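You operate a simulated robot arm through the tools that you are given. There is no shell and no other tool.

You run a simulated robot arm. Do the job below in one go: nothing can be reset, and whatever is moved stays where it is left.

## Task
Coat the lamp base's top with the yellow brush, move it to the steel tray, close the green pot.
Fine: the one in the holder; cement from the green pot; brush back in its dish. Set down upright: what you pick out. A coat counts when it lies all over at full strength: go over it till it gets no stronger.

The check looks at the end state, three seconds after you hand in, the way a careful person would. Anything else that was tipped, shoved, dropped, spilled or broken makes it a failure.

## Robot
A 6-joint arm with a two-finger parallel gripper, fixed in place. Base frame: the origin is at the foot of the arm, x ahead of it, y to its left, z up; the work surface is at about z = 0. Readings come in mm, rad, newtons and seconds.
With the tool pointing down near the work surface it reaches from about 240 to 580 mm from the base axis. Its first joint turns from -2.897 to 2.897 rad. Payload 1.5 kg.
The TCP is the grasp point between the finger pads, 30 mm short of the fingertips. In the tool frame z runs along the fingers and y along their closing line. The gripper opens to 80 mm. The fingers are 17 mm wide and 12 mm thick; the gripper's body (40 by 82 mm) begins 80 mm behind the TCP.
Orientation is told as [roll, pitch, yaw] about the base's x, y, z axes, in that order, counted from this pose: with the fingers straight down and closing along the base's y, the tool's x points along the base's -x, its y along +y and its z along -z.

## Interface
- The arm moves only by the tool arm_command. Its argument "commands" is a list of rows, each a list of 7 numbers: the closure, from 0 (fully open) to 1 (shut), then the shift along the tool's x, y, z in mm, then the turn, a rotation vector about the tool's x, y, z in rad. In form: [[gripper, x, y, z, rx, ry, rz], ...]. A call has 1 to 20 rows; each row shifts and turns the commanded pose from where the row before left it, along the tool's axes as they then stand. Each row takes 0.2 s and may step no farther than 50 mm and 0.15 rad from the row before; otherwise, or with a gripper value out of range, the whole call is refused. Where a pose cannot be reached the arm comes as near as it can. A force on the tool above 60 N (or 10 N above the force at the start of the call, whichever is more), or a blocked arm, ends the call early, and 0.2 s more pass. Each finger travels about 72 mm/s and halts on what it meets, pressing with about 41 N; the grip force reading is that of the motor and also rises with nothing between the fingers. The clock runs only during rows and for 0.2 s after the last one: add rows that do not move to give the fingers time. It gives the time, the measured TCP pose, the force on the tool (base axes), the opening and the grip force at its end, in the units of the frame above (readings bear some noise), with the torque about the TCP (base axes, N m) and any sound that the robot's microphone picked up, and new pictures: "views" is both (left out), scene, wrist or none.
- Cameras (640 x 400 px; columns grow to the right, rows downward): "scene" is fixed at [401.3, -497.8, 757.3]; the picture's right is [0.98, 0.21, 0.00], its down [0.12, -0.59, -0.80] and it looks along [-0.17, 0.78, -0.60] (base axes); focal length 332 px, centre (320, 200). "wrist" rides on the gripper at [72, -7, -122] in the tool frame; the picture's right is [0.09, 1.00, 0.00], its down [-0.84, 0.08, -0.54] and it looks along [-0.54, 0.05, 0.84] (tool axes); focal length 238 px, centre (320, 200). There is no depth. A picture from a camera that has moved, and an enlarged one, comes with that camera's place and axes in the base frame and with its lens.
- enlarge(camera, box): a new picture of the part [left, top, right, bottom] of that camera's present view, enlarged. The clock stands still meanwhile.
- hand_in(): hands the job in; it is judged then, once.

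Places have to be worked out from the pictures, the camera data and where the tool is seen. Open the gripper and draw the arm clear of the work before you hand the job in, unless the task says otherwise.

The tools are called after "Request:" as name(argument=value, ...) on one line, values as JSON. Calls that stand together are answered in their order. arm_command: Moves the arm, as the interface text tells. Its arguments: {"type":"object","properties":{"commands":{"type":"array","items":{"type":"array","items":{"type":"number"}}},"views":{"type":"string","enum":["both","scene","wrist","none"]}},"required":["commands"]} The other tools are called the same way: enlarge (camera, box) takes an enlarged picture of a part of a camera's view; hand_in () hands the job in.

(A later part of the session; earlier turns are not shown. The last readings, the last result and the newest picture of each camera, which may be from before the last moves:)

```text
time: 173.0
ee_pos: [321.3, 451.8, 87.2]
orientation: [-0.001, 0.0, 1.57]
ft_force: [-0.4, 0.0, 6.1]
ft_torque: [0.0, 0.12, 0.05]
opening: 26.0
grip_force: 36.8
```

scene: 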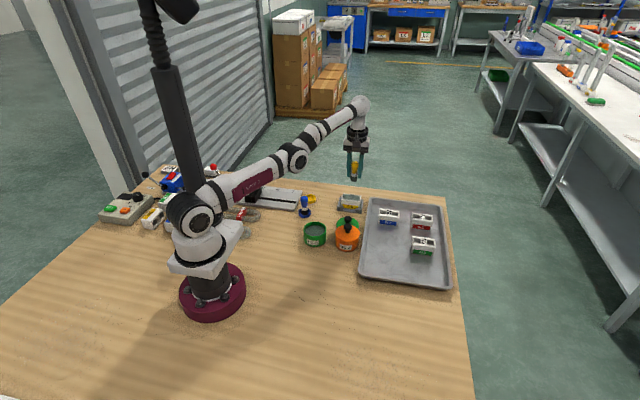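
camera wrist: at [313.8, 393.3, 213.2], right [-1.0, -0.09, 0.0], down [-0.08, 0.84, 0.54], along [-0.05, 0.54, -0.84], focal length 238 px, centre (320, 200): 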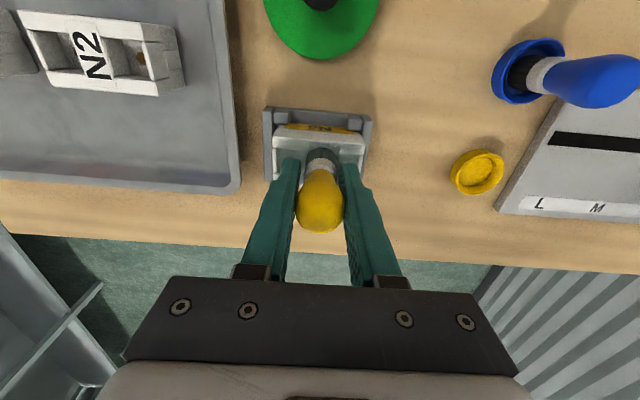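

Request:
arm_command(commands=[[1, 0, 1.5, 0.1, 0, 0, 0], [1, 0, -3, 0, 0, 0, 0], [1, 0, 3, 0, 0, 0, 0], [1, 0, -3, 0, 0, 0, 0], [1, 0, 3, 0, 0, 0, 0], [1, 0, -3, 0, 0, 0, 0], [1, 0, 3, 0, 0, 0, 0], [1, 0, -3, 0, 0, 0, 0], [1, 0, 3, 0, 0, 0, 0], [1, 0, 0, -12, 0, 0, 0], [1, -30, 25, -10, 0, 0, 0], [1, 0, 0, 0, 0, 0, 0]], views="none")

Request:
enlarge(camera="scene", box=[338, 188, 368, 214])

Request:
enlarge(camera="wrist", box=[220, 70, 380, 190])

```text
time: 175.6
ee_pos: [294.0, 484.6, 108.8]
orientation: [-0.001, 0.001, 1.57]
ft_force: [0.7, 0.0, -0.5]
ft_torque: [-0.01, -0.03, 0.03]
opening: 26.1
grip_force: 37.2
```

```text
15.38 times, centred on (353, 201) of scene
camera zoom: at [401.3, -497.8, 757.3], right [0.98, 0.21, 0.0], down [0.12, -0.59, -0.8], along [-0.17, 0.78, -0.6], focal length 5102 px, centre (-188, 185)
```

zoom: 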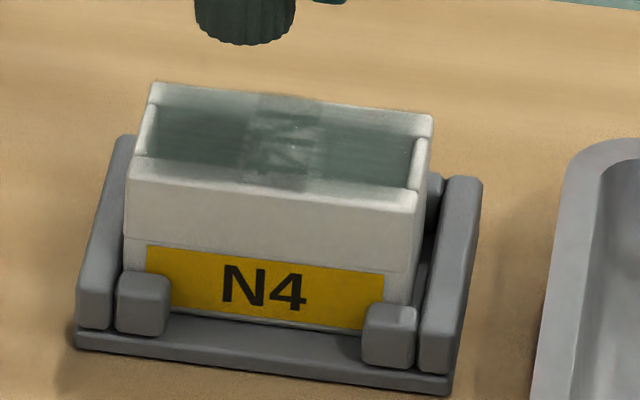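

```text
3.33 times, centred on (300, 130) of wrist
camera zoom: at [303.3, 413.2, 231.8], right [-1.0, -0.09, 0.0], down [-0.07, 0.84, 0.54], along [-0.05, 0.54, -0.84], focal length 794 px, centre (387, 433)
```

zoom: 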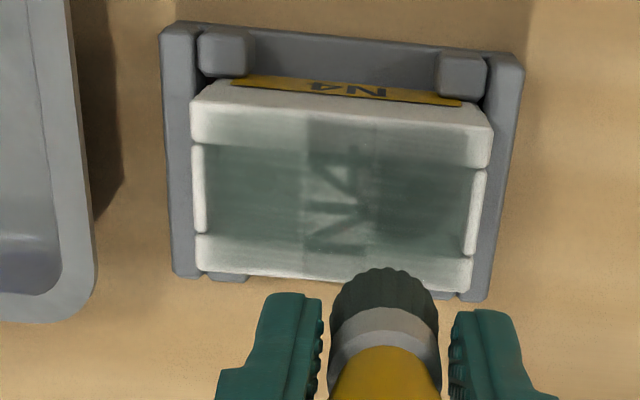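

From above, the coat is even across the middle and near rail, and the dwelled spot looks no stronger than its surroundings, so that side seems saturated. The far rail is a bit paler; I go down onto it for more strokes.

Request:
arm_command(commands=[[1, -1, 0, 10, 0, 0, 0], [1, 0, -6, 10, 0, 0, 0], [1, 0, 0, 1.5, 0, 0, 0], [1, 0, 0, 0, 0, 0, 0]], views="none")

```text
time: 176.6
ee_pos: [301.7, 483.0, 88.3]
orientation: [0.0, 0.001, 1.57]
ft_force: [-0.2, -0.1, -0.8]
ft_torque: [-0.02, 0.0, -0.01]
opening: 26.1
grip_force: 36.9
```

Request:
arm_command(commands=[[1, 0, 0, 0.6, 0, 0, 0], [1, 0, 0, 0, 0, 0, 0]], views="none")

```text
time: 177.2
ee_pos: [302.5, 482.7, 88.0]
orientation: [-0.001, -0.003, 1.57]
ft_force: [0.4, 0.0, 3.2]
ft_torque: [0.0, 0.03, -0.02]
opening: 25.8
grip_force: 36.9
```

Contact 3 N. I move 3 mm outward and stroke along the far rail, out to x ≈ 317 and back.

Request:
arm_command(commands=[[1, -3, 0, 0.1, 0, 0, 0], [1, 0, 5, 0.08, 0, 0, 0], [1, 0, 5, 0.08, 0, 0, 0], [1, 0, 5, 0.08, 0, 0, 0], [1, 0, 5, 0.08, 0, 0, 0], [1, 0, 5, 0.08, 0, 0, 0], [1, 0, 3, 0, 0, 0, 0], [1, 0, -5, -0.04, 0, 0, 0], [1, 0, -5, -0.08, 0, 0, 0], [1, 0, -5, -0.08, 0, 0, 0], [1, 0, -5, -0.08, 0, 0, 0], [1, 0, -5, -0.08, 0, 0, 0], [1, 0, -5, -0.08, 0, 0, 0], [1, 0, -5, -0.08, 0, 0, 0], [1, 0, -5, -0.08, 0, 0, 0], [1, 0, -3, 0, 0, 0, 0]], views="none")

Request:
enlarge(camera="scene", box=[338, 188, 368, 214])

Request:
enlarge(camera="wrist", box=[250, 70, 410, 190])

```text
time: 180.6
ee_pos: [317.7, 486.2, 87.1]
orientation: [0.002, 0.002, 1.567]
ft_force: [-0.6, -0.1, 1.4]
ft_torque: [0.01, 0.0, -0.03]
opening: 26.0
grip_force: 36.9
```

```text
15.38 times, centred on (353, 201) of scene
camera zoom: at [401.3, -497.8, 757.3], right [0.98, 0.21, 0.0], down [0.12, -0.59, -0.8], along [-0.17, 0.78, -0.6], focal length 5102 px, centre (-188, 185)
```

zoom: 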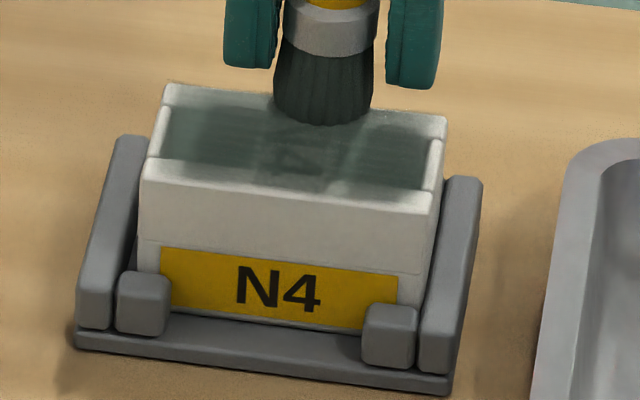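

```text
3.33 times, centred on (330, 130) of wrist
camera zoom: at [324.8, 415.8, 209.0], right [-1.0, -0.09, 0.0], down [-0.07, 0.84, 0.54], along [-0.05, 0.54, -0.84], focal length 794 px, centre (287, 433)
```

zoom: 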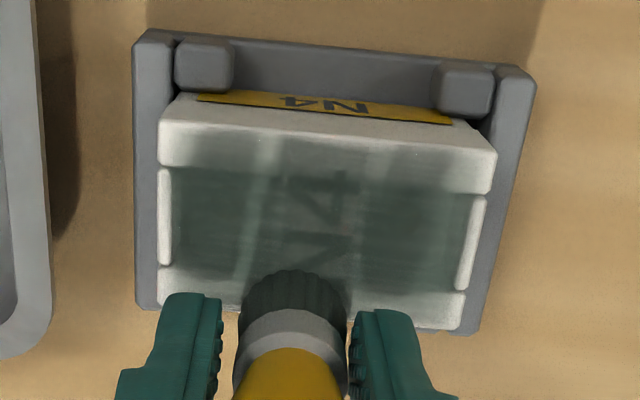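

The coat looks strong and even in this light; the light stripes are just gaps between shadows. I repeat the far +x corner with the leaning tool.

Request:
arm_command(commands=[[1, 3, 3, 0, 0, 0, 0], [1, 0, 0, -3, 0, 0, 0], [1, 0, 0, 0, 0.034, -0.049, 0], [1, 0.5, -10, 0.25, 0, 0, 0], [1, 0.5, -10, 0.25, 0, 0, 0], [1, 0.1, 0.1, 2.5, 0, 0, 0], [1, 0, 0, 0, 0, 0, 0]], views="none")

Request:
enlarge(camera="scene", box=[335, 180, 370, 214])

```text
time: 182.2
ee_pos: [334.4, 482.3, 87.6]
orientation: [-0.034, -0.049, 1.571]
ft_force: [0.5, -1.7, -0.9]
ft_torque: [0.0, 0.01, 0.0]
opening: 26.2
grip_force: 37.3
```

```text
11.76 times, centred on (352, 197) of scene
camera zoom: at [401.3, -497.8, 757.3], right [0.98, 0.21, 0.0], down [0.12, -0.59, -0.8], along [-0.17, 0.78, -0.6], focal length 3901 px, centre (-62, 235)
```

zoom: 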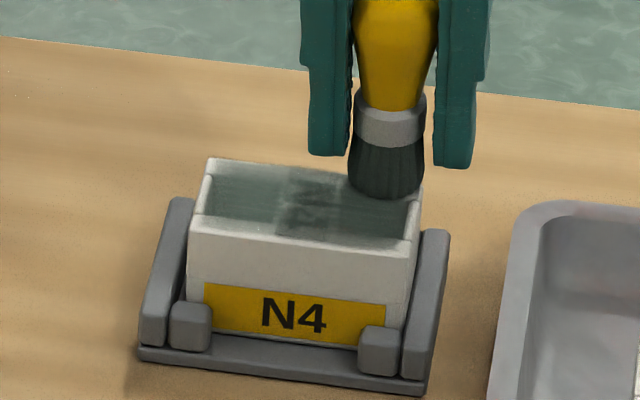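

Request:
arm_command(commands=[[1, 0, 0, 0.6, 0, 0, 0], [1, 0, 0, 0, 0, 0, 0]], views="none")

```text
time: 182.8
ee_pos: [333.2, 481.7, 86.8]
orientation: [-0.032, -0.049, 1.569]
ft_force: [-0.6, 0.0, -0.5]
ft_torque: [0.0, 0.02, 0.0]
opening: 25.9
grip_force: 37.3
```

Request:
arm_command(commands=[[1, 0, 0, 0.5, 0, 0, 0], [1, -2, 0, 0.1, 0, 0, 0], [1, 0, 2, -0.07, 0, 0, 0], [1, 0, -4, 0.14, 0, 0, 0], [1, 0, 4, -0.14, 0, 0, 0], [1, 0, -4, 0.14, 0, 0, 0], [1, 0, 4, -0.14, 0, 0, 0], [1, 0, 4, -0.14, 0, 0, 0]], views="none")

Request:
enlarge(camera="scene", box=[335, 180, 370, 214])

```text
time: 184.6
ee_pos: [327.0, 482.6, 86.3]
orientation: [-0.033, -0.049, 1.57]
ft_force: [0.9, 0.5, 4.4]
ft_torque: [-0.03, -0.01, -0.03]
opening: 26.1
grip_force: 37.3
```

```text
11.76 times, centred on (352, 197) of scene
camera zoom: at [401.3, -497.8, 757.3], right [0.98, 0.21, 0.0], down [0.12, -0.59, -0.8], along [-0.17, 0.78, -0.6], focal length 3901 px, centre (-62, 235)
```

zoom: 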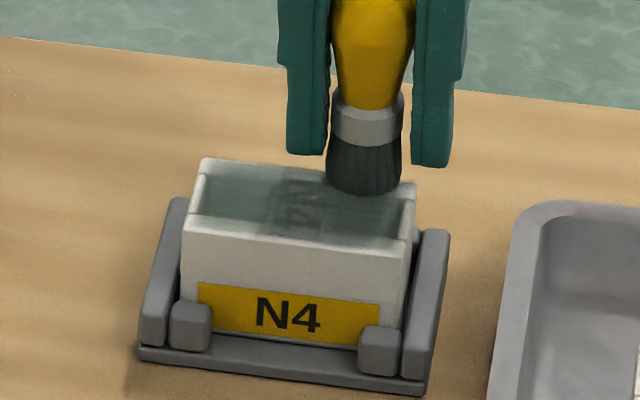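

Contact is good there. A few more strokes at this corner, then I lift and step back for a clear comparison view.

Request:
arm_command(commands=[[1, 0, -5, 0.2, 0, 0, 0], [1, 0, -5, 0.2, 0, 0, 0], [1, 2, 0, -0.1, 0, 0, 0], [1, 0, 5, -0.17, 0, 0, 0], [1, 0, 5, -0.17, 0, 0, 0], [1, 0, 5, -0.17, 0, 0, 0], [1, 0, 0, -5, 0, 0, 0], [1, 0, 0, 0, -0.034, 0.049, 0], [1, 10, 20, -12, 0, 0, 0], [1, 20, 30, -20, 0, 0, 0], [1, 0, 0, 0, 0, 0, 0]], views="none")

Request:
enlarge(camera="scene", box=[338, 188, 368, 214])

Request:
enlarge(camera="wrist", box=[150, 80, 310, 200])

```text
time: 187.0
ee_pos: [273.8, 451.4, 124.1]
orientation: [0.0, 0.0, 1.572]
ft_force: [0.1, -0.2, -0.5]
ft_torque: [-0.02, -0.02, 0.03]
opening: 25.9
grip_force: 37.5
```

```text
15.38 times, centred on (353, 201) of scene
camera zoom: at [401.3, -497.8, 757.3], right [0.98, 0.21, 0.0], down [0.12, -0.59, -0.8], along [-0.17, 0.78, -0.6], focal length 5102 px, centre (-188, 185)
```

zoom: 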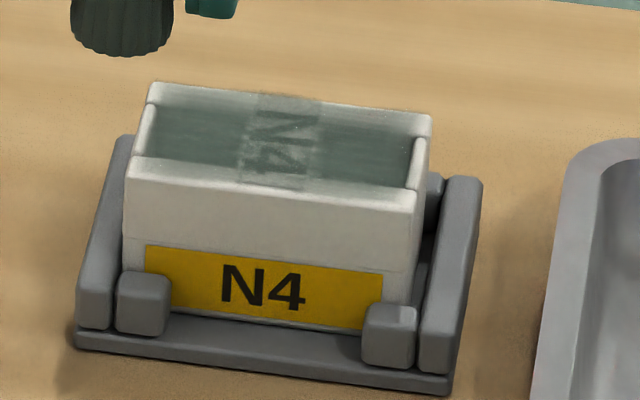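

```text
3.33 times, centred on (230, 140) of wrist
camera zoom: at [280.8, 380.5, 246.8], right [-1.0, -0.09, 0.0], down [-0.08, 0.84, 0.54], along [-0.05, 0.54, -0.84], focal length 794 px, centre (620, 400)
```

zoom: 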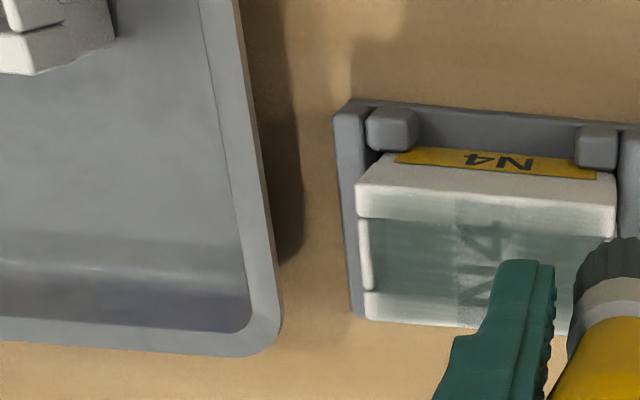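

The coat looks the same as at my previous check. To be sure it is saturated and not just limited by a dry brush, I take a tight reference picture, reload once more and compare after another pass.

Request:
enlarge(camera="scene", box=[344, 191, 360, 203])

Request:
arm_command(commands=[[1, 35, 11.5, -3, 0, 0, 0], [1, 35, 11.5, -3, 0, 0, 0], [1, 35, 11.5, -3, 0, 0, 0], [1, 35, 11.5, 0, 0, 0, 0], [1, 35, 11.5, 0, 0, 0, 0], [1, 0, 0, 0, 0, 0, 0], [1, 0, 0, 30, 0, 0, 0], [1, 0, 0, 20, 0, 0, 0], [1, 0, 0, 0, 0, 0, 0]], views="wrist")

```text
16.00 times, centred on (352, 197) of scene
camera zoom: at [401.3, -497.8, 757.3], right [0.98, 0.21, 0.0], down [0.12, -0.59, -0.8], along [-0.17, 0.78, -0.6], focal length 5306 px, centre (-192, 248)
```

zoom: 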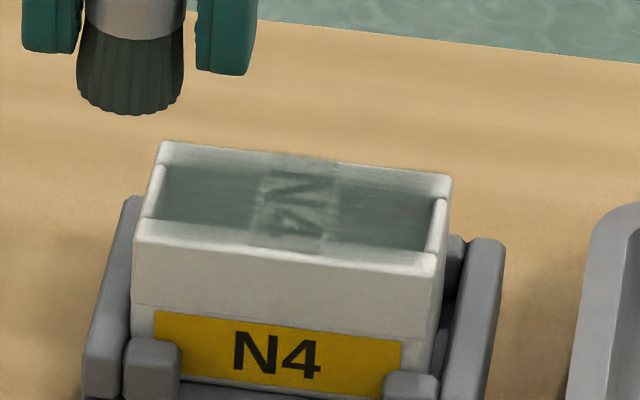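

```text
time: 189.0
ee_pos: [214.7, 274.9, 81.5]
orientation: [0.0, 0.001, 1.569]
ft_force: [-0.5, 0.2, -0.4]
ft_torque: [0.01, 0.0, -0.02]
opening: 26.1
grip_force: 37.4
camera wrist: at [222.8, 205.0, 204.1], right [-1.0, -0.09, 0.0], down [-0.08, 0.84, 0.54], along [-0.05, 0.54, -0.84], focal length 238 px, centre (320, 200)
```

wrist: 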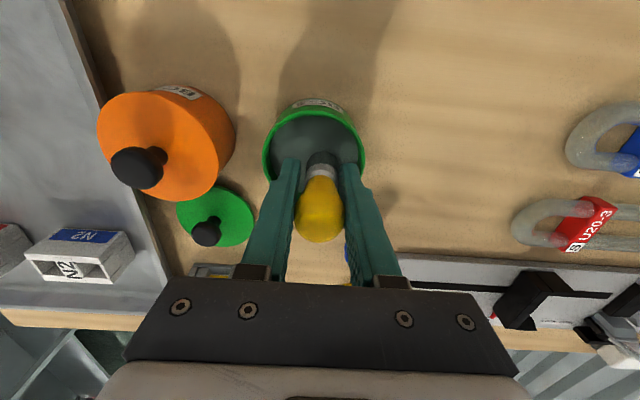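

Over the pot at z ≈ 82. I expect contact around 72 and go down stepwise.

Request:
arm_command(commands=[[1, 0, 0, 4, 0, 0, 0], [1, 0, 0, 4, 0, 0, 0], [1, 0, 0, 0, 0, 0, 0]], views="none")

```text
time: 189.8
ee_pos: [216.0, 274.7, 73.8]
orientation: [0.001, -0.001, 1.568]
ft_force: [-0.9, -0.3, -1.1]
ft_torque: [0.02, 0.04, 0.0]
opening: 25.6
grip_force: 37.2
```

Request:
arm_command(commands=[[1, 0, 0, 1, 0, 0, 0], [1, 0, 0, 0, 0, 0, 0]], views="none")

```text
time: 190.4
ee_pos: [215.3, 275.8, 72.7]
orientation: [0.0, -0.001, 1.57]
ft_force: [0.1, 0.3, -1.1]
ft_torque: [0.02, 0.01, 0.03]
opening: 25.9
grip_force: 37.3
```

Request:
arm_command(commands=[[1, 0, 0, 1, 0, 0, 0], [1, 0, 0, 0, 0, 0, 0]], views="none")

```text
time: 191.0
ee_pos: [214.3, 276.7, 73.0]
orientation: [0.0, -0.002, 1.569]
ft_force: [-1.4, -2.6, 8.3]
ft_torque: [-0.07, -0.05, -0.06]
opening: 26.1
grip_force: 36.8
```

Contact 8 N: loaded. I go back to N4 for another pass, starting at y ≈ 456.

Request:
arm_command(commands=[[1, 0, 0, -20, 0, 0, 0], [1, 0, 0, -35, 0, 0, 0], [1, -36.2, -18.2, 0, 0, 0, 0], [1, -36.2, -18.2, 0, 0, 0, 0], [1, -36.2, -18.2, 0, 0, 0, 0], [1, -36.2, -18.2, 0, 0, 0, 0], [1, -36.2, -18.2, 0, 0, 0, 0], [1, 0, 0, 38, 0, 0, 0], [1, 0, 0, 0, 0, 0, 0]], views="none")

Request:
enlarge(camera="scene", box=[335, 180, 370, 214])

```text
time: 193.0
ee_pos: [307.5, 457.0, 88.9]
orientation: [-0.001, 0.002, 1.567]
ft_force: [-0.5, 0.8, -0.8]
ft_torque: [-0.01, 0.0, -0.01]
opening: 26.3
grip_force: 37.2
```

```text
11.76 times, centred on (352, 197) of scene
camera zoom: at [401.3, -497.8, 757.3], right [0.98, 0.21, 0.0], down [0.12, -0.59, -0.8], along [-0.17, 0.78, -0.6], focal length 3901 px, centre (-62, 235)
```

zoom: 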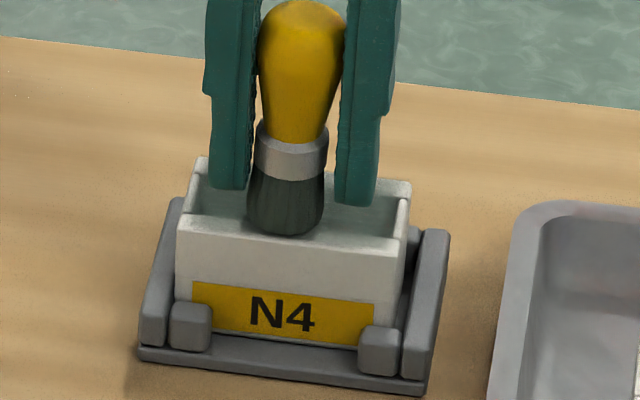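

Request:
arm_command(commands=[[1, 0, 0, 2, 0, 0, 0], [1, 0, 0, 0.5, 0, 0, 0], [1, 0, 0, 0, 0, 0, 0]], views="none")

```text
time: 193.8
ee_pos: [307.5, 459.0, 87.0]
orientation: [0.0, 0.0, 1.57]
ft_force: [0.4, 0.0, 0.5]
ft_torque: [0.0, -0.04, 0.01]
opening: 26.1
grip_force: 37.3
```

Almost touching; a bit more.

Request:
arm_command(commands=[[1, 0, 0, 0.6, 0, 0, 0], [1, 0, 0, 0, 0, 0, 0]], views="none")

```text
time: 194.4
ee_pos: [307.1, 457.9, 87.2]
orientation: [0.0, -0.002, 1.569]
ft_force: [-0.6, -2.3, 8.8]
ft_torque: [-0.05, -0.06, -0.04]
opening: 25.9
grip_force: 37.1
```

Contact 8.8 N. I sweep this lane fully both ways.

Request:
arm_command(commands=[[1, 0, 5.5, 0.05, 0, 0, 0], [1, 0, 5.5, 0.08, 0, 0, 0], [1, 0, 5.5, 0.08, 0, 0, 0], [1, 0, 5.5, 0.08, 0, 0, 0], [1, 0, 5.5, 0.08, 0, 0, 0], [1, 0, 5.5, 0.08, 0, 0, 0], [1, 0, -5.5, 0, 0, 0, 0], [1, 0, -5.5, -0.09, 0, 0, 0], [1, 0, -5.5, -0.09, 0, 0, 0], [1, 0, -5.5, -0.09, 0, 0, 0], [1, 0, -5.5, -0.09, 0, 0, 0], [1, 0, -5.5, -0.09, 0, 0, 0], [1, 0, -5.5, -0.09, 0, 0, 0], [1, 0, -5.5, -0.09, 0, 0, 0], [1, 0, -5.5, -0.09, 0, 0, 0], [1, 0, -5.5, -0.09, 0, 0, 0], [1, 0, -5.5, -0.09, 0, 0, 0], [1, 0, -5.5, -0.09, 0, 0, 0]], views="none")

Request:
enlarge(camera="scene", box=[335, 180, 370, 214])

Request:
enlarge(camera="wrist", box=[270, 100, 400, 200])

```text
time: 198.2
ee_pos: [339.6, 457.5, 85.3]
orientation: [0.002, 0.001, 1.571]
ft_force: [0.3, -0.5, -0.9]
ft_torque: [-0.01, -0.02, -0.01]
opening: 25.8
grip_force: 36.8
```

```text
11.76 times, centred on (352, 197) of scene
camera zoom: at [401.3, -497.8, 757.3], right [0.98, 0.21, 0.0], down [0.12, -0.59, -0.8], along [-0.17, 0.78, -0.6], focal length 3901 px, centre (-62, 235)
```

zoom: 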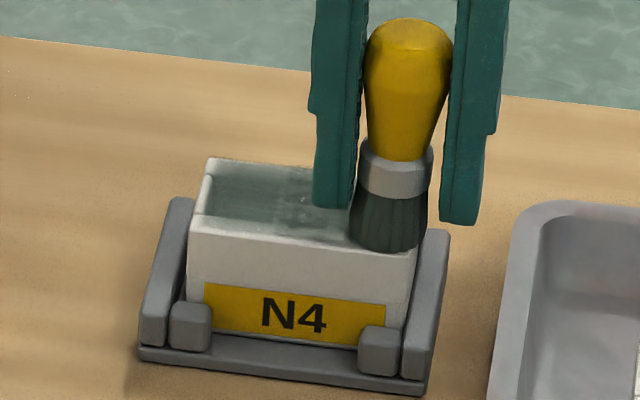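

```text
4.00 times, centred on (335, 150) of wrist
camera zoom: at [347.0, 387.0, 209.0], right [-1.0, -0.09, 0.0], down [-0.08, 0.84, 0.54], along [-0.05, 0.54, -0.84], focal length 953 px, centre (260, 400)
```

zoom: 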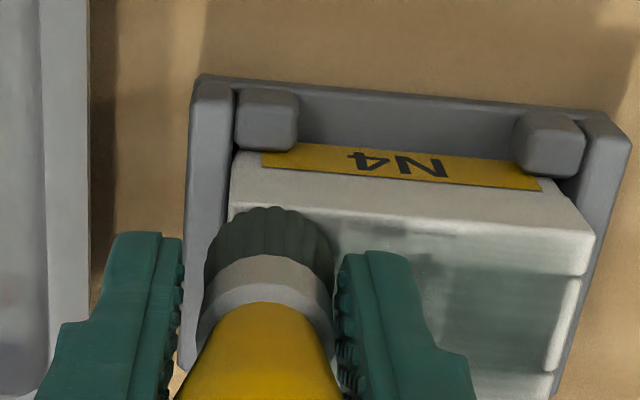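

Now the far half again: I hop to y ≈ 478, x ≈ 317 and lower to contact.

Request:
arm_command(commands=[[1, 0, 0, -3, 0, 0, 0], [1, -10, 11, 0, 0, 0, 0], [1, -10.5, 11, 0, 0, 0, 0], [1, 0, 0, 3.4, 0, 0, 0], [1, 0, 0, 0, 0, 0, 0]], views="none")

```text
time: 199.4
ee_pos: [316.5, 477.2, 87.0]
orientation: [0.0, 0.002, 1.567]
ft_force: [0.8, 0.2, -1.7]
ft_torque: [-0.02, 0.03, 0.01]
opening: 26.2
grip_force: 36.8
```

Request:
arm_command(commands=[[1, 0, 0, 0.5, 0, 0, 0], [1, 0, 5, 0.09, 0, 0, 0], [1, 0, 5, 0.09, 0, 0, 0], [1, 0, 5, 0.09, 0, 0, 0]], views="none")

```text
time: 200.4
ee_pos: [303.9, 478.6, 85.9]
orientation: [0.001, 0.001, 1.569]
ft_force: [0.9, -0.3, 3.6]
ft_torque: [-0.02, -0.08, -0.03]
opening: 26.1
grip_force: 37.8
```

Contact 3.6 N. I finish this lane, hop to the far rail and sweep out and back.

Request:
arm_command(commands=[[1, 0, 5.5, 0.09, 0, 0, 0], [1, 0, 5.5, 0.09, 0, 0, 0], [1, 0, 5.5, 0.09, 0, 0, 0], [1, 0, 5.5, 0.09, 0, 0, 0], [1, 0, 5.5, 0.09, 0, 0, 0], [1, 0, 3, 0, 0, 0, 0], [1, 0, 0, -3, 0, 0, 0], [1, -7, 0, 0, 0, 0, 0], [1, 0, 0, 3.1, 0, 0, 0], [1, 0, -5.5, -0.05, 0, 0, 0], [1, 0, -5.5, -0.09, 0, 0, 0], [1, 0, -5.5, -0.09, 0, 0, 0], [1, 0, -5.5, -0.09, 0, 0, 0], [1, 0, -5.5, -0.09, 0, 0, 0], [1, 0, -5.5, -0.09, 0, 0, 0], [1, 0, -5.5, -0.09, 0, 0, 0], [1, 0, -4, -0.05, 0, 0, 0]], views="none")

Request:
enlarge(camera="scene", box=[335, 180, 370, 214])

Request:
enlarge(camera="wrist", box=[250, 70, 410, 190])

```text
time: 204.0
ee_pos: [315.0, 484.4, 84.9]
orientation: [-0.001, -0.002, 1.567]
ft_force: [-0.9, -0.4, 3.7]
ft_torque: [0.04, 0.1, -0.01]
opening: 26.0
grip_force: 37.1
```

```text
11.76 times, centred on (352, 197) of scene
camera zoom: at [401.3, -497.8, 757.3], right [0.98, 0.21, 0.0], down [0.12, -0.59, -0.8], along [-0.17, 0.78, -0.6], focal length 3901 px, centre (-62, 235)
```

zoom: 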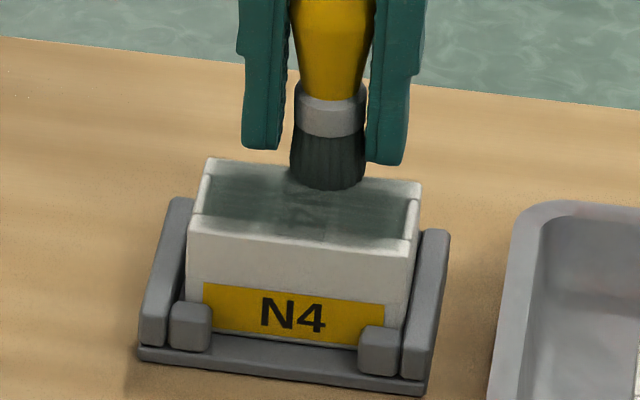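

```text
3.33 times, centred on (330, 130) of wrist
camera zoom: at [321.5, 414.7, 207.6], right [-1.0, -0.09, 0.0], down [-0.07, 0.84, 0.54], along [-0.05, 0.54, -0.84], focal length 794 px, centre (287, 433)
```

zoom: 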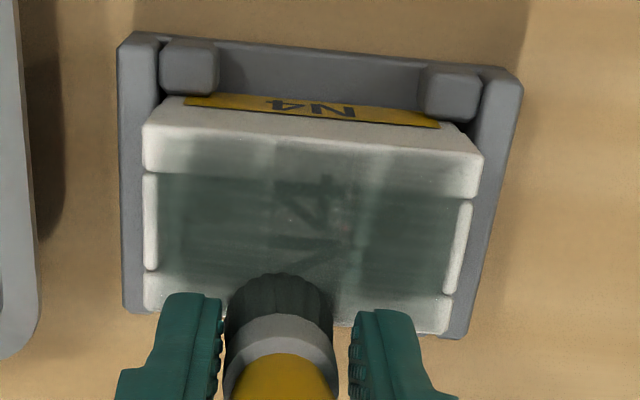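

It still got a little stronger, with the lettering fading further. I go over the far lanes again in both directions.

Request:
arm_command(commands=[[1, 0, 5.5, 0.09, 0, 0, 0], [1, 0, 5.5, 0.09, 0, 0, 0], [1, 0, 5.5, 0.09, 0, 0, 0], [1, 0, 5.5, 0.09, 0, 0, 0], [1, 0, 5.5, 0.09, 0, 0, 0], [1, 0, 5.5, 0.09, 0, 0, 0], [1, 0, 5.5, 0.09, 0, 0, 0], [1, 0, 0, -3, 0, 0, 0], [1, 7, 0, 0, 0, 0, 0], [1, 0, 0, 3, 0, 0, 0], [1, 0, -5.5, -0.09, 0, 0, 0], [1, 0, -5.5, -0.09, 0, 0, 0], [1, 0, -5.5, -0.09, 0, 0, 0], [1, 0, -5.5, -0.09, 0, 0, 0], [1, 0, -5.5, -0.09, 0, 0, 0], [1, 0, -5.5, -0.09, 0, 0, 0], [1, 0, -5.5, -0.09, 0, 0, 0], [1, 0, -5.5, -0.09, 0, 0, 0]], views="none")

Request:
enlarge(camera="scene", box=[335, 180, 370, 214])

```text
time: 207.8
ee_pos: [321.0, 478.4, 85.1]
orientation: [-0.002, -0.003, 1.568]
ft_force: [-2.3, 1.2, 7.6]
ft_torque: [0.08, 0.14, -0.01]
opening: 26.0
grip_force: 37.0
```

```text
11.76 times, centred on (352, 197) of scene
camera zoom: at [401.3, -497.8, 757.3], right [0.98, 0.21, 0.0], down [0.12, -0.59, -0.8], along [-0.17, 0.78, -0.6], focal length 3901 px, centre (-62, 235)
```

zoom: 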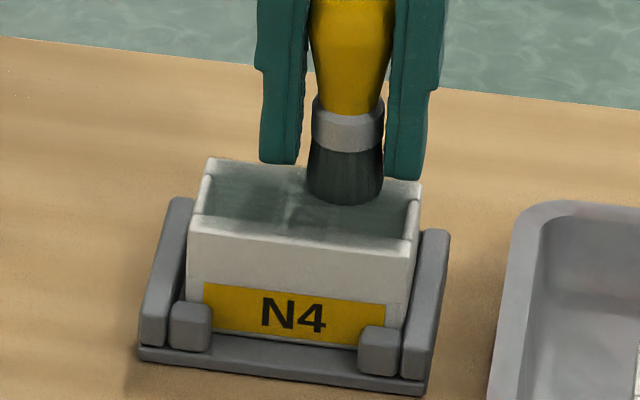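

Good contact. Now the near lanes once more: y ≈ 463 back, then y ≈ 456 out.

Request:
arm_command(commands=[[1, 0, 0, -3, 0, 0, 0], [1, 15, -8, 0, 0, 0, 0], [1, 0, 0, 3, 0, 0, 0], [1, 0, 5.5, 0.09, 0, 0, 0], [1, 0, 5.5, 0.09, 0, 0, 0], [1, 0, 5.5, 0.09, 0, 0, 0], [1, 0, 5.5, 0.09, 0, 0, 0], [1, 0, 5.5, 0.09, 0, 0, 0], [1, 0, 5.5, 0.09, 0, 0, 0], [1, 0, 5.5, 0.09, 0, 0, 0], [1, 0, 5.5, 0.09, 0, 0, 0], [1, 0, 5.5, 0.09, 0, 0, 0], [1, 0, 5.5, 0.09, 0, 0, 0]], views="none")

Request:
enlarge(camera="scene", box=[335, 180, 370, 214])

```text
time: 210.6
ee_pos: [272.1, 464.7, 85.4]
orientation: [0.0, 0.001, 1.571]
ft_force: [0.5, -0.4, 0.4]
ft_torque: [0.01, -0.03, 0.02]
opening: 26.1
grip_force: 37.3
```

```text
11.76 times, centred on (352, 197) of scene
camera zoom: at [401.3, -497.8, 757.3], right [0.98, 0.21, 0.0], down [0.12, -0.59, -0.8], along [-0.17, 0.78, -0.6], focal length 3901 px, centre (-62, 235)
```

zoom: 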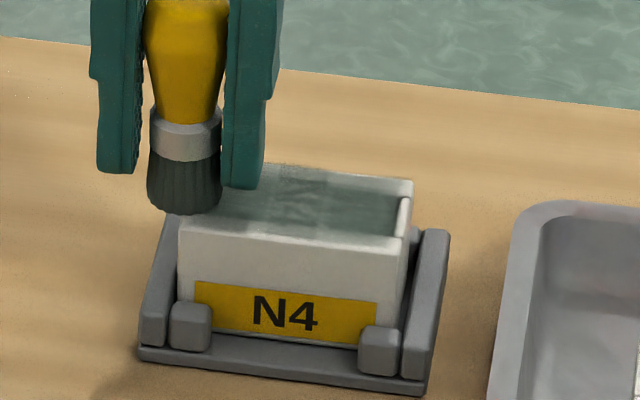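

The lettering is nearly gone. I sweep out along y ≈ 456 and return along the rail.

Request:
arm_command(commands=[[1, 0, 0, -3, 0, 0, 0], [1, 8, -3, 0, 0, 0, 0], [1, 0, 0, 3.1, 0, 0, 0], [1, 0, -5.5, -0.05, 0, 0, 0], [1, 0, -5.5, -0.09, 0, 0, 0], [1, 0, -5.5, -0.09, 0, 0, 0], [1, 0, -5.5, -0.09, 0, 0, 0], [1, 0, -5.5, -0.09, 0, 0, 0], [1, 0, -5.5, -0.09, 0, 0, 0], [1, 0, -5.5, -0.09, 0, 0, 0], [1, 0, -5.5, -0.09, 0, 0, 0], [1, 0, -5.5, -0.09, 0, 0, 0], [1, 0, -5.5, -0.09, 0, 0, 0], [1, 0, -5.5, -0.09, 0, 0, 0], [1, 0, -4, 0, 0, 0, 0]], views="none")

Request:
enlarge(camera="wrist", box=[270, 100, 400, 200])

Request:
enlarge(camera="scene", box=[338, 188, 368, 214])

```text
time: 213.8
ee_pos: [341.0, 454.6, 86.3]
orientation: [0.0, 0.001, 1.569]
ft_force: [0.2, 0.6, -1.4]
ft_torque: [-0.02, 0.01, -0.02]
opening: 26.0
grip_force: 37.1
```

```text
4.00 times, centred on (335, 150) of wrist
camera zoom: at [348.1, 384.6, 208.8], right [-1.0, -0.09, 0.0], down [-0.08, 0.84, 0.54], along [-0.05, 0.54, -0.84], focal length 953 px, centre (260, 400)
```

zoom: 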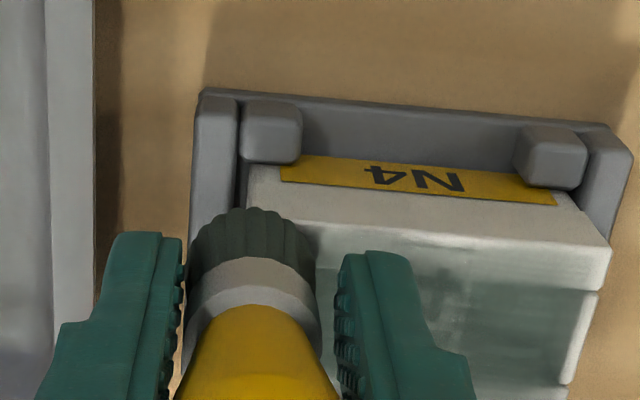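

```text
15.38 times, centred on (353, 201) of scene
camera zoom: at [401.3, -497.8, 757.3], right [0.98, 0.21, 0.0], down [0.12, -0.59, -0.8], along [-0.17, 0.78, -0.6], focal length 5102 px, centre (-188, 185)
```

zoom: 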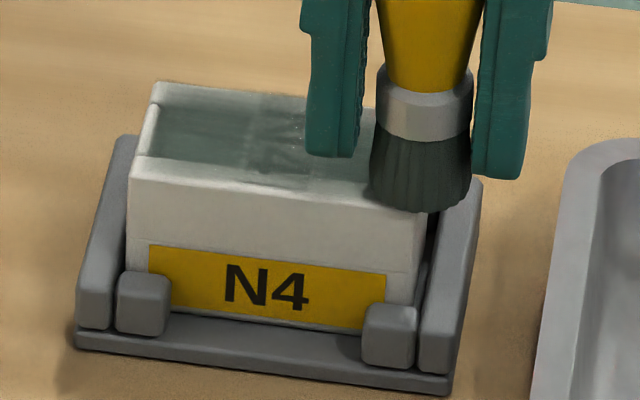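

The near rail is now tinted across its width in the middle; its ends are paler. I stay on the rail: shift 2.5 mm outward at this end, lower slightly and check contact.

Request:
arm_command(commands=[[1, 2.5, 3, 0, 0, 0, 0], [1, 0, 0, 0.5, 0, 0, 0], [1, 0, 0, 0, 0, 0, 0]], views="none")

```text
time: 214.6
ee_pos: [336.9, 453.6, 87.1]
orientation: [0.0, 0.0, 1.57]
ft_force: [0.4, -0.8, -0.3]
ft_torque: [-0.01, -0.03, 0.02]
opening: 26.1
grip_force: 36.8
```

Request:
arm_command(commands=[[1, 0, 0, 0.5, 0, 0, 0], [1, 0, 0, 0, 0, 0, 0]], views="none")

```text
time: 215.2
ee_pos: [335.6, 453.5, 85.4]
orientation: [-0.001, -0.001, 1.568]
ft_force: [0.6, 0.1, 0.8]
ft_torque: [0.02, -0.01, 0.01]
opening: 25.8
grip_force: 37.3
```

Just touching. I work this corner with short strokes, then sweep slowly along the rail to the other corner.

Request:
arm_command(commands=[[1, 0, 1, 0.3, 0, 0, 0], [1, 0, -3, 0, 0, 0, 0], [1, 0, 3, 0, 0, 0, 0], [1, 0, -3, 0, 0, 0, 0], [1, 0, 3, 0, 0, 0, 0], [1, 0, -3, 0, 0, 0, 0], [1, 0, 5, 0.08, 0, 0, 0], [1, 0, 5, 0.08, 0, 0, 0], [1, 0, 5, 0.08, 0, 0, 0], [1, 0, 5, 0.08, 0, 0, 0], [1, 0, 5, 0.08, 0, 0, 0], [1, 0, 5, 0.08, 0, 0, 0]], views="none")

Request:
enlarge(camera="scene", box=[338, 188, 368, 214])

```text
time: 217.8
ee_pos: [311.0, 453.5, 84.1]
orientation: [-0.001, -0.003, 1.569]
ft_force: [7.4, -0.4, 20.2]
ft_torque: [0.07, -0.14, 0.0]
opening: 26.0
grip_force: 37.0
```

```text
15.38 times, centred on (353, 201) of scene
camera zoom: at [401.3, -497.8, 757.3], right [0.98, 0.21, 0.0], down [0.12, -0.59, -0.8], along [-0.17, 0.78, -0.6], focal length 5102 px, centre (-188, 185)
```

zoom: 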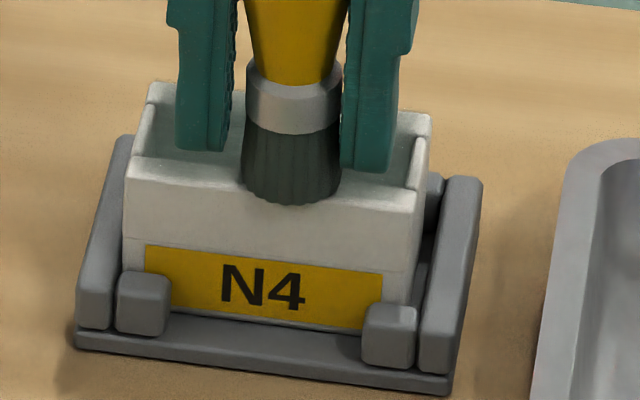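

Force rose to 20 N, so I ease 0.5 mm and continue slowly to the near-x corner with short strokes there.

Request:
arm_command(commands=[[1, 0, 0, -0.5, 0, 0, 0], [1, 0, 5, 0, 0, 0, 0], [1, 0, 5, 0, 0, 0, 0], [1, 0, 5, 0.05, 0, 0, 0], [1, 0, 5, 0.05, 0, 0, 0], [1, 0, 5, 0.05, 0, 0, 0], [1, 0, 5, 0.05, 0, 0, 0], [1, 0, 5, 0.05, 0, 0, 0], [1, 0, -3, 0, 0, 0, 0], [1, 0, 3, 0, 0, 0, 0], [1, 0, -3, 0, 0, 0, 0], [1, 0, 3, 0, 0, 0, 0], [1, 0, 0, 0, 0, 0, 0]], views="none")

Request:
enlarge(camera="scene", box=[338, 188, 368, 214])

Request:
enlarge(camera="wrist", box=[220, 90, 380, 210])

```text
time: 220.6
ee_pos: [274.1, 453.3, 84.3]
orientation: [0.0, -0.002, 1.569]
ft_force: [1.2, -0.7, 5.7]
ft_torque: [0.08, -0.07, -0.01]
opening: 25.9
grip_force: 36.7
```

```text
15.38 times, centred on (353, 201) of scene
camera zoom: at [401.3, -497.8, 757.3], right [0.98, 0.21, 0.0], down [0.12, -0.59, -0.8], along [-0.17, 0.78, -0.6], focal length 5102 px, centre (-188, 185)
```

zoom: 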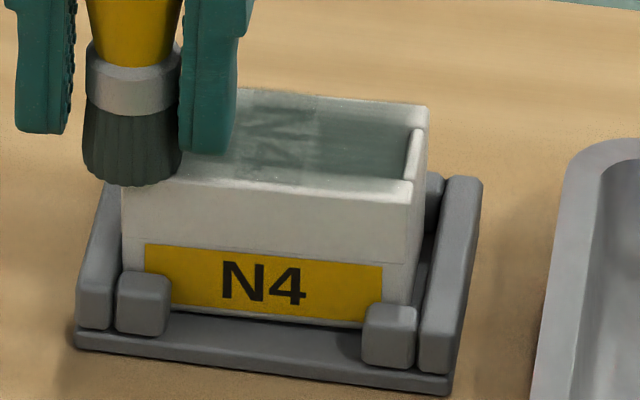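

```text
3.33 times, centred on (300, 150) of wrist
camera zoom: at [280.7, 382.4, 206.9], right [-1.0, -0.09, 0.0], down [-0.07, 0.84, 0.54], along [-0.05, 0.54, -0.84], focal length 794 px, centre (387, 367)
```

zoom: 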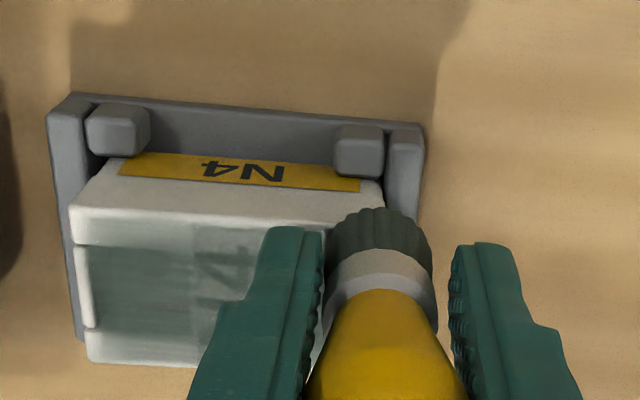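

I'll reload once more and treat the rails, corners and ends first with a fresh brush. Lifting off and going to the pot.

Request:
arm_command(commands=[[1, 0, 0, -20, 0, 0, 0], [1, 0, 0, -30, 0, 0, 0], [1, 35, 11.5, 0, 0, 0, 0], [1, 35, 11.5, 0, 0, 0, 0], [1, 35, 11.5, 0, 0, 0, 0], [1, 35, 11.5, 0, 0, 0, 0], [1, 37.5, 12, 0, 0, 0, 0], [1, 0, 0, 30, 0, 0, 0], [1, 0, 0, 25, 0, 0, 0], [1, 0, 0, 0, 0, 0, 0]], views="wrist")

Request:
enlarge(camera="scene", box=[338, 188, 368, 214])

Request:
enlarge(camera="scene", box=[285, 190, 345, 255])

```text
time: 222.8
ee_pos: [213.9, 274.5, 78.2]
orientation: [0.001, 0.0, 1.568]
ft_force: [0.5, -0.1, 0.3]
ft_torque: [0.0, 0.03, 0.0]
opening: 25.8
grip_force: 37.1
camera wrist: at [221.6, 204.4, 201.4], right [-1.0, -0.09, 0.0], down [-0.07, 0.84, 0.54], along [-0.05, 0.54, -0.84], focal length 238 px, centre (320, 200)
```

wrist: 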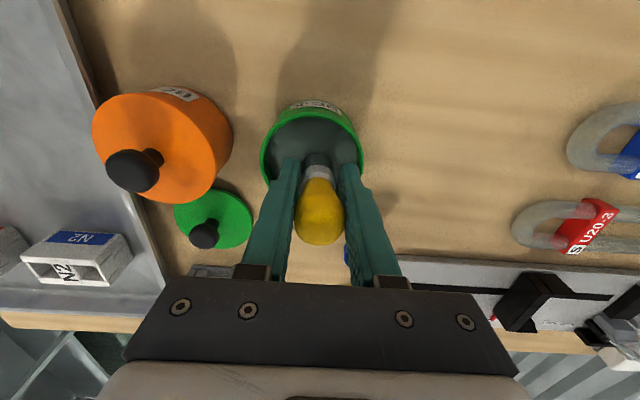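

```text
15.38 times, centred on (353, 201) of scene
camera zoom: at [401.3, -497.8, 757.3], right [0.98, 0.21, 0.0], down [0.12, -0.59, -0.8], along [-0.17, 0.78, -0.6], focal length 5102 px, centre (-188, 185)
```

zoom: 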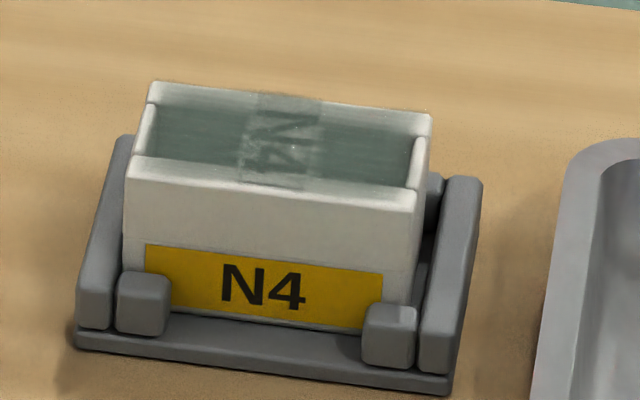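

```text
6.15 times, centred on (315, 222) of scene
camera zoom: at [401.3, -497.8, 757.3], right [0.98, 0.21, 0.0], down [0.12, -0.59, -0.8], along [-0.17, 0.78, -0.6], focal length 2041 px, centre (351, 62)
```

zoom: 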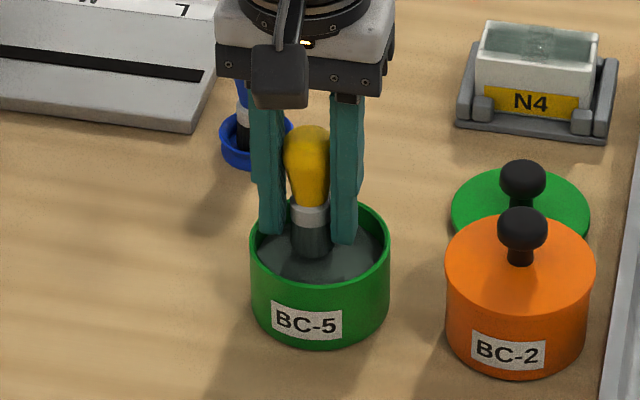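

The clear view matches my previous check: several more passes have brought no further change on the lettering or rails, so the coat is at full strength. I now return the brush to its dish: lift out and carry it over.

Request:
arm_command(commands=[[1, 0, 0, -35, 0, 0, 0], [1, 0, 0, -40, 0, 0, 0], [1, -41.4, 11.2, 0, 0, 0, 0], [1, -41.4, 11.2, 0, 0, 0, 0], [1, -41.4, 11.2, 0, 0, 0, 0], [1, -41.4, 11.2, 0, 0, 0, 0], [1, -41.4, 11.2, 0, 0, 0, 0], [1, 0, 0, 40, 0, 0, 0], [1, 0, 0, 0, 0, 0, 0]], views="wrist")

Request:
enlarge(camera="scene", box=[285, 150, 345, 210])

Request:
enlarge(camera="wrist", box=[240, 80, 400, 240])

```text
time: 224.8
ee_pos: [161.8, 482.9, 113.1]
orientation: [0.0, 0.0, 1.567]
ft_force: [0.0, 0.6, -0.5]
ft_torque: [-0.01, -0.01, -0.02]
opening: 25.9
grip_force: 37.5
camera wrist: at [169.1, 412.2, 235.3], right [-1.0, -0.09, 0.0], down [-0.07, 0.84, 0.54], along [-0.05, 0.54, -0.84], focal length 238 px, centre (320, 200)
```

wrist: 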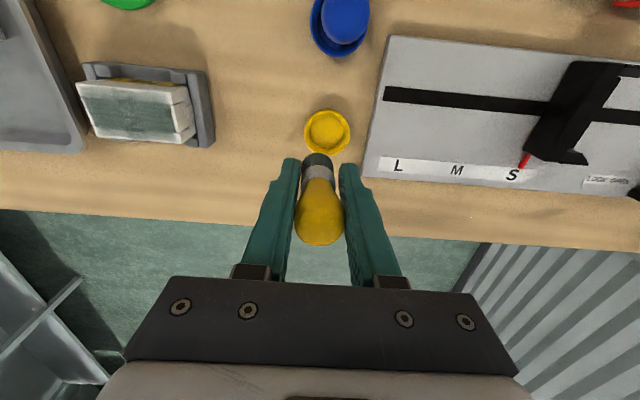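

```text
6.67 times, centred on (315, 180) of scene
camera zoom: at [401.3, -497.8, 757.3], right [0.98, 0.21, 0.0], down [0.12, -0.59, -0.8], along [-0.17, 0.78, -0.6], focal length 2211 px, centre (353, 333)
```

zoom: 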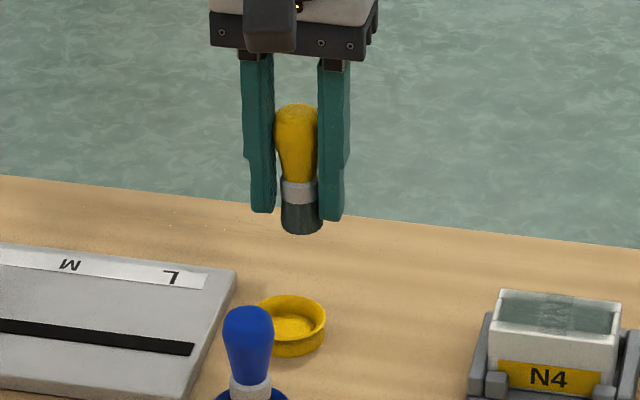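

```text
2.50 times, centred on (320, 160) of wrist
camera zoom: at [169.1, 412.2, 235.3], right [-1.0, -0.09, 0.0], down [-0.07, 0.84, 0.54], along [-0.05, 0.54, -0.84], focal length 596 px, centre (320, 300)
```

zoom: 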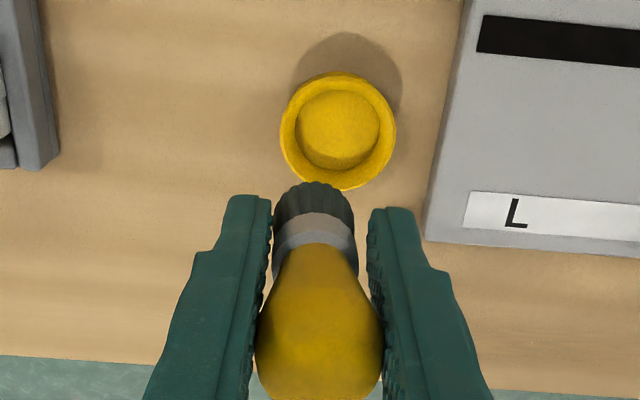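

The brush is nearly upright; its tip is about 40 mm below the grasp point, at about (161.5, 486), while the dish centre is about (156, 481). I correct and lower to just above the dish.

Request:
arm_command(commands=[[1, 5, 6, 0, 0, 0, 0], [1, 0, 0, 25, 0, 0, 0], [1, 0, 0, 25, 0, 0, 0], [1, 0, 0, 0, 0, 0, 0]], views="wrist")

Request:
enlarge(camera="scene", box=[290, 165, 340, 210])

Request:
enlarge(camera="wrist", box=[250, 80, 390, 220])

```text
time: 225.8
ee_pos: [155.3, 476.3, 62.9]
orientation: [-0.001, -0.001, 1.568]
ft_force: [0.0, 0.5, 0.0]
ft_torque: [-0.01, -0.04, -0.01]
opening: 26.1
grip_force: 37.6
camera wrist: at [162.3, 406.4, 185.1], right [-1.0, -0.09, 0.0], down [-0.08, 0.84, 0.54], along [-0.05, 0.54, -0.84], focal length 238 px, centre (320, 200)
```

wrist: 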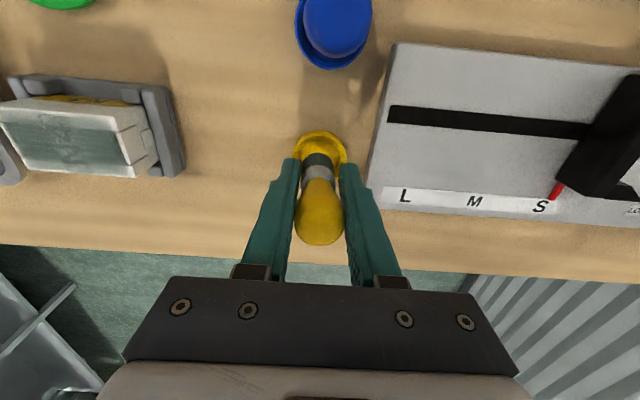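

```text
8.89 times, centred on (315, 188) of scene
camera zoom: at [401.3, -497.8, 757.3], right [0.98, 0.21, 0.0], down [0.12, -0.59, -0.8], along [-0.17, 0.78, -0.6], focal length 2948 px, centre (364, 311)
```

zoom: 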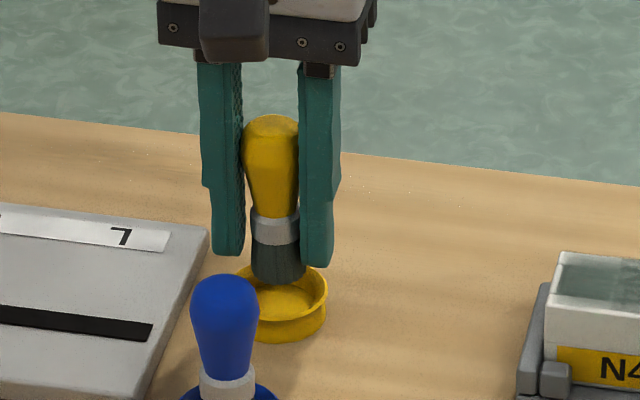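

```text
2.86 times, centred on (320, 150) of wrist
camera zoom: at [162.3, 406.4, 185.1], right [-1.0, -0.09, 0.0], down [-0.08, 0.84, 0.54], along [-0.05, 0.54, -0.84], focal length 681 px, centre (320, 343)
```

zoom: 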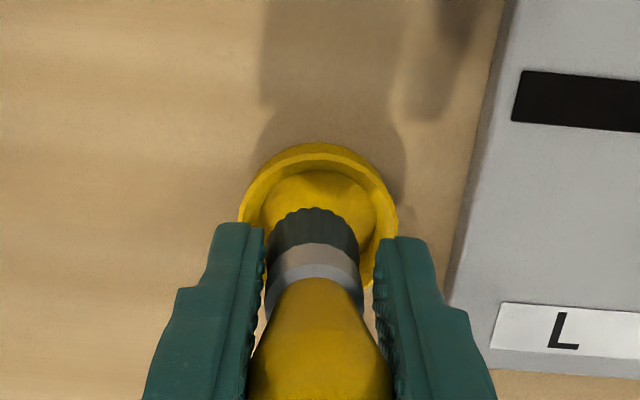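

The tip is about 20 mm up, roughly 2 mm short of the dish centre. I nudge and lower further.

Request:
arm_command(commands=[[1, -1.5, -2, 0, 0, 0, 0], [1, 0, 0, 9, 0, 0, 0], [1, 0, 0, 0, 0, 0, 0]], views="none")

Request:
enlarge(camera="scene", box=[290, 165, 340, 210])

Request:
enlarge(camera="wrist", box=[250, 80, 390, 220])

```text
time: 226.6
ee_pos: [156.2, 477.3, 56.0]
orientation: [0.002, 0.001, 1.566]
ft_force: [-0.7, -0.3, -0.7]
ft_torque: [0.01, 0.01, -0.04]
opening: 25.9
grip_force: 36.9
```

```text
8.89 times, centred on (315, 188) of scene
camera zoom: at [401.3, -497.8, 757.3], right [0.98, 0.21, 0.0], down [0.12, -0.59, -0.8], along [-0.17, 0.78, -0.6], focal length 2948 px, centre (364, 311)
```

zoom: 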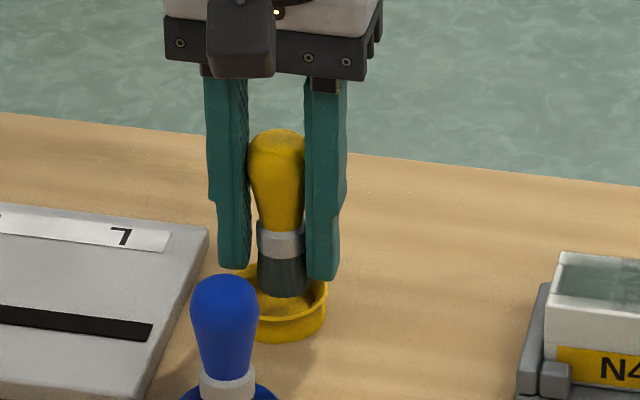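

```text
2.86 times, centred on (320, 150) of wrist
camera zoom: at [164.4, 407.6, 177.6], right [-1.0, -0.09, 0.0], down [-0.07, 0.84, 0.54], along [-0.05, 0.54, -0.84], focal length 681 px, centre (320, 343)
```

zoom: 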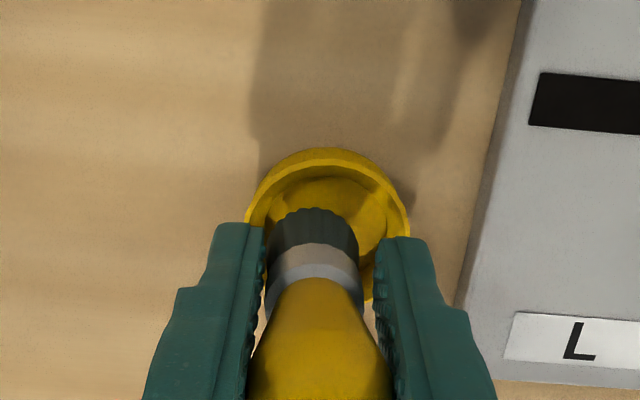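

By the two cameras the offsets roughly cancel, so it is centred in the dish. I lower gently until contact.

Request:
arm_command(commands=[[1, 0, 0, 3, 0, 0, 0], [1, 0, 0, 0, 0, 0, 0]], views="none")

```text
time: 227.2
ee_pos: [156.1, 479.8, 51.8]
orientation: [0.001, -0.001, 1.57]
ft_force: [0.1, 0.3, -0.7]
ft_torque: [-0.02, -0.01, -0.01]
opening: 26.1
grip_force: 37.4
```

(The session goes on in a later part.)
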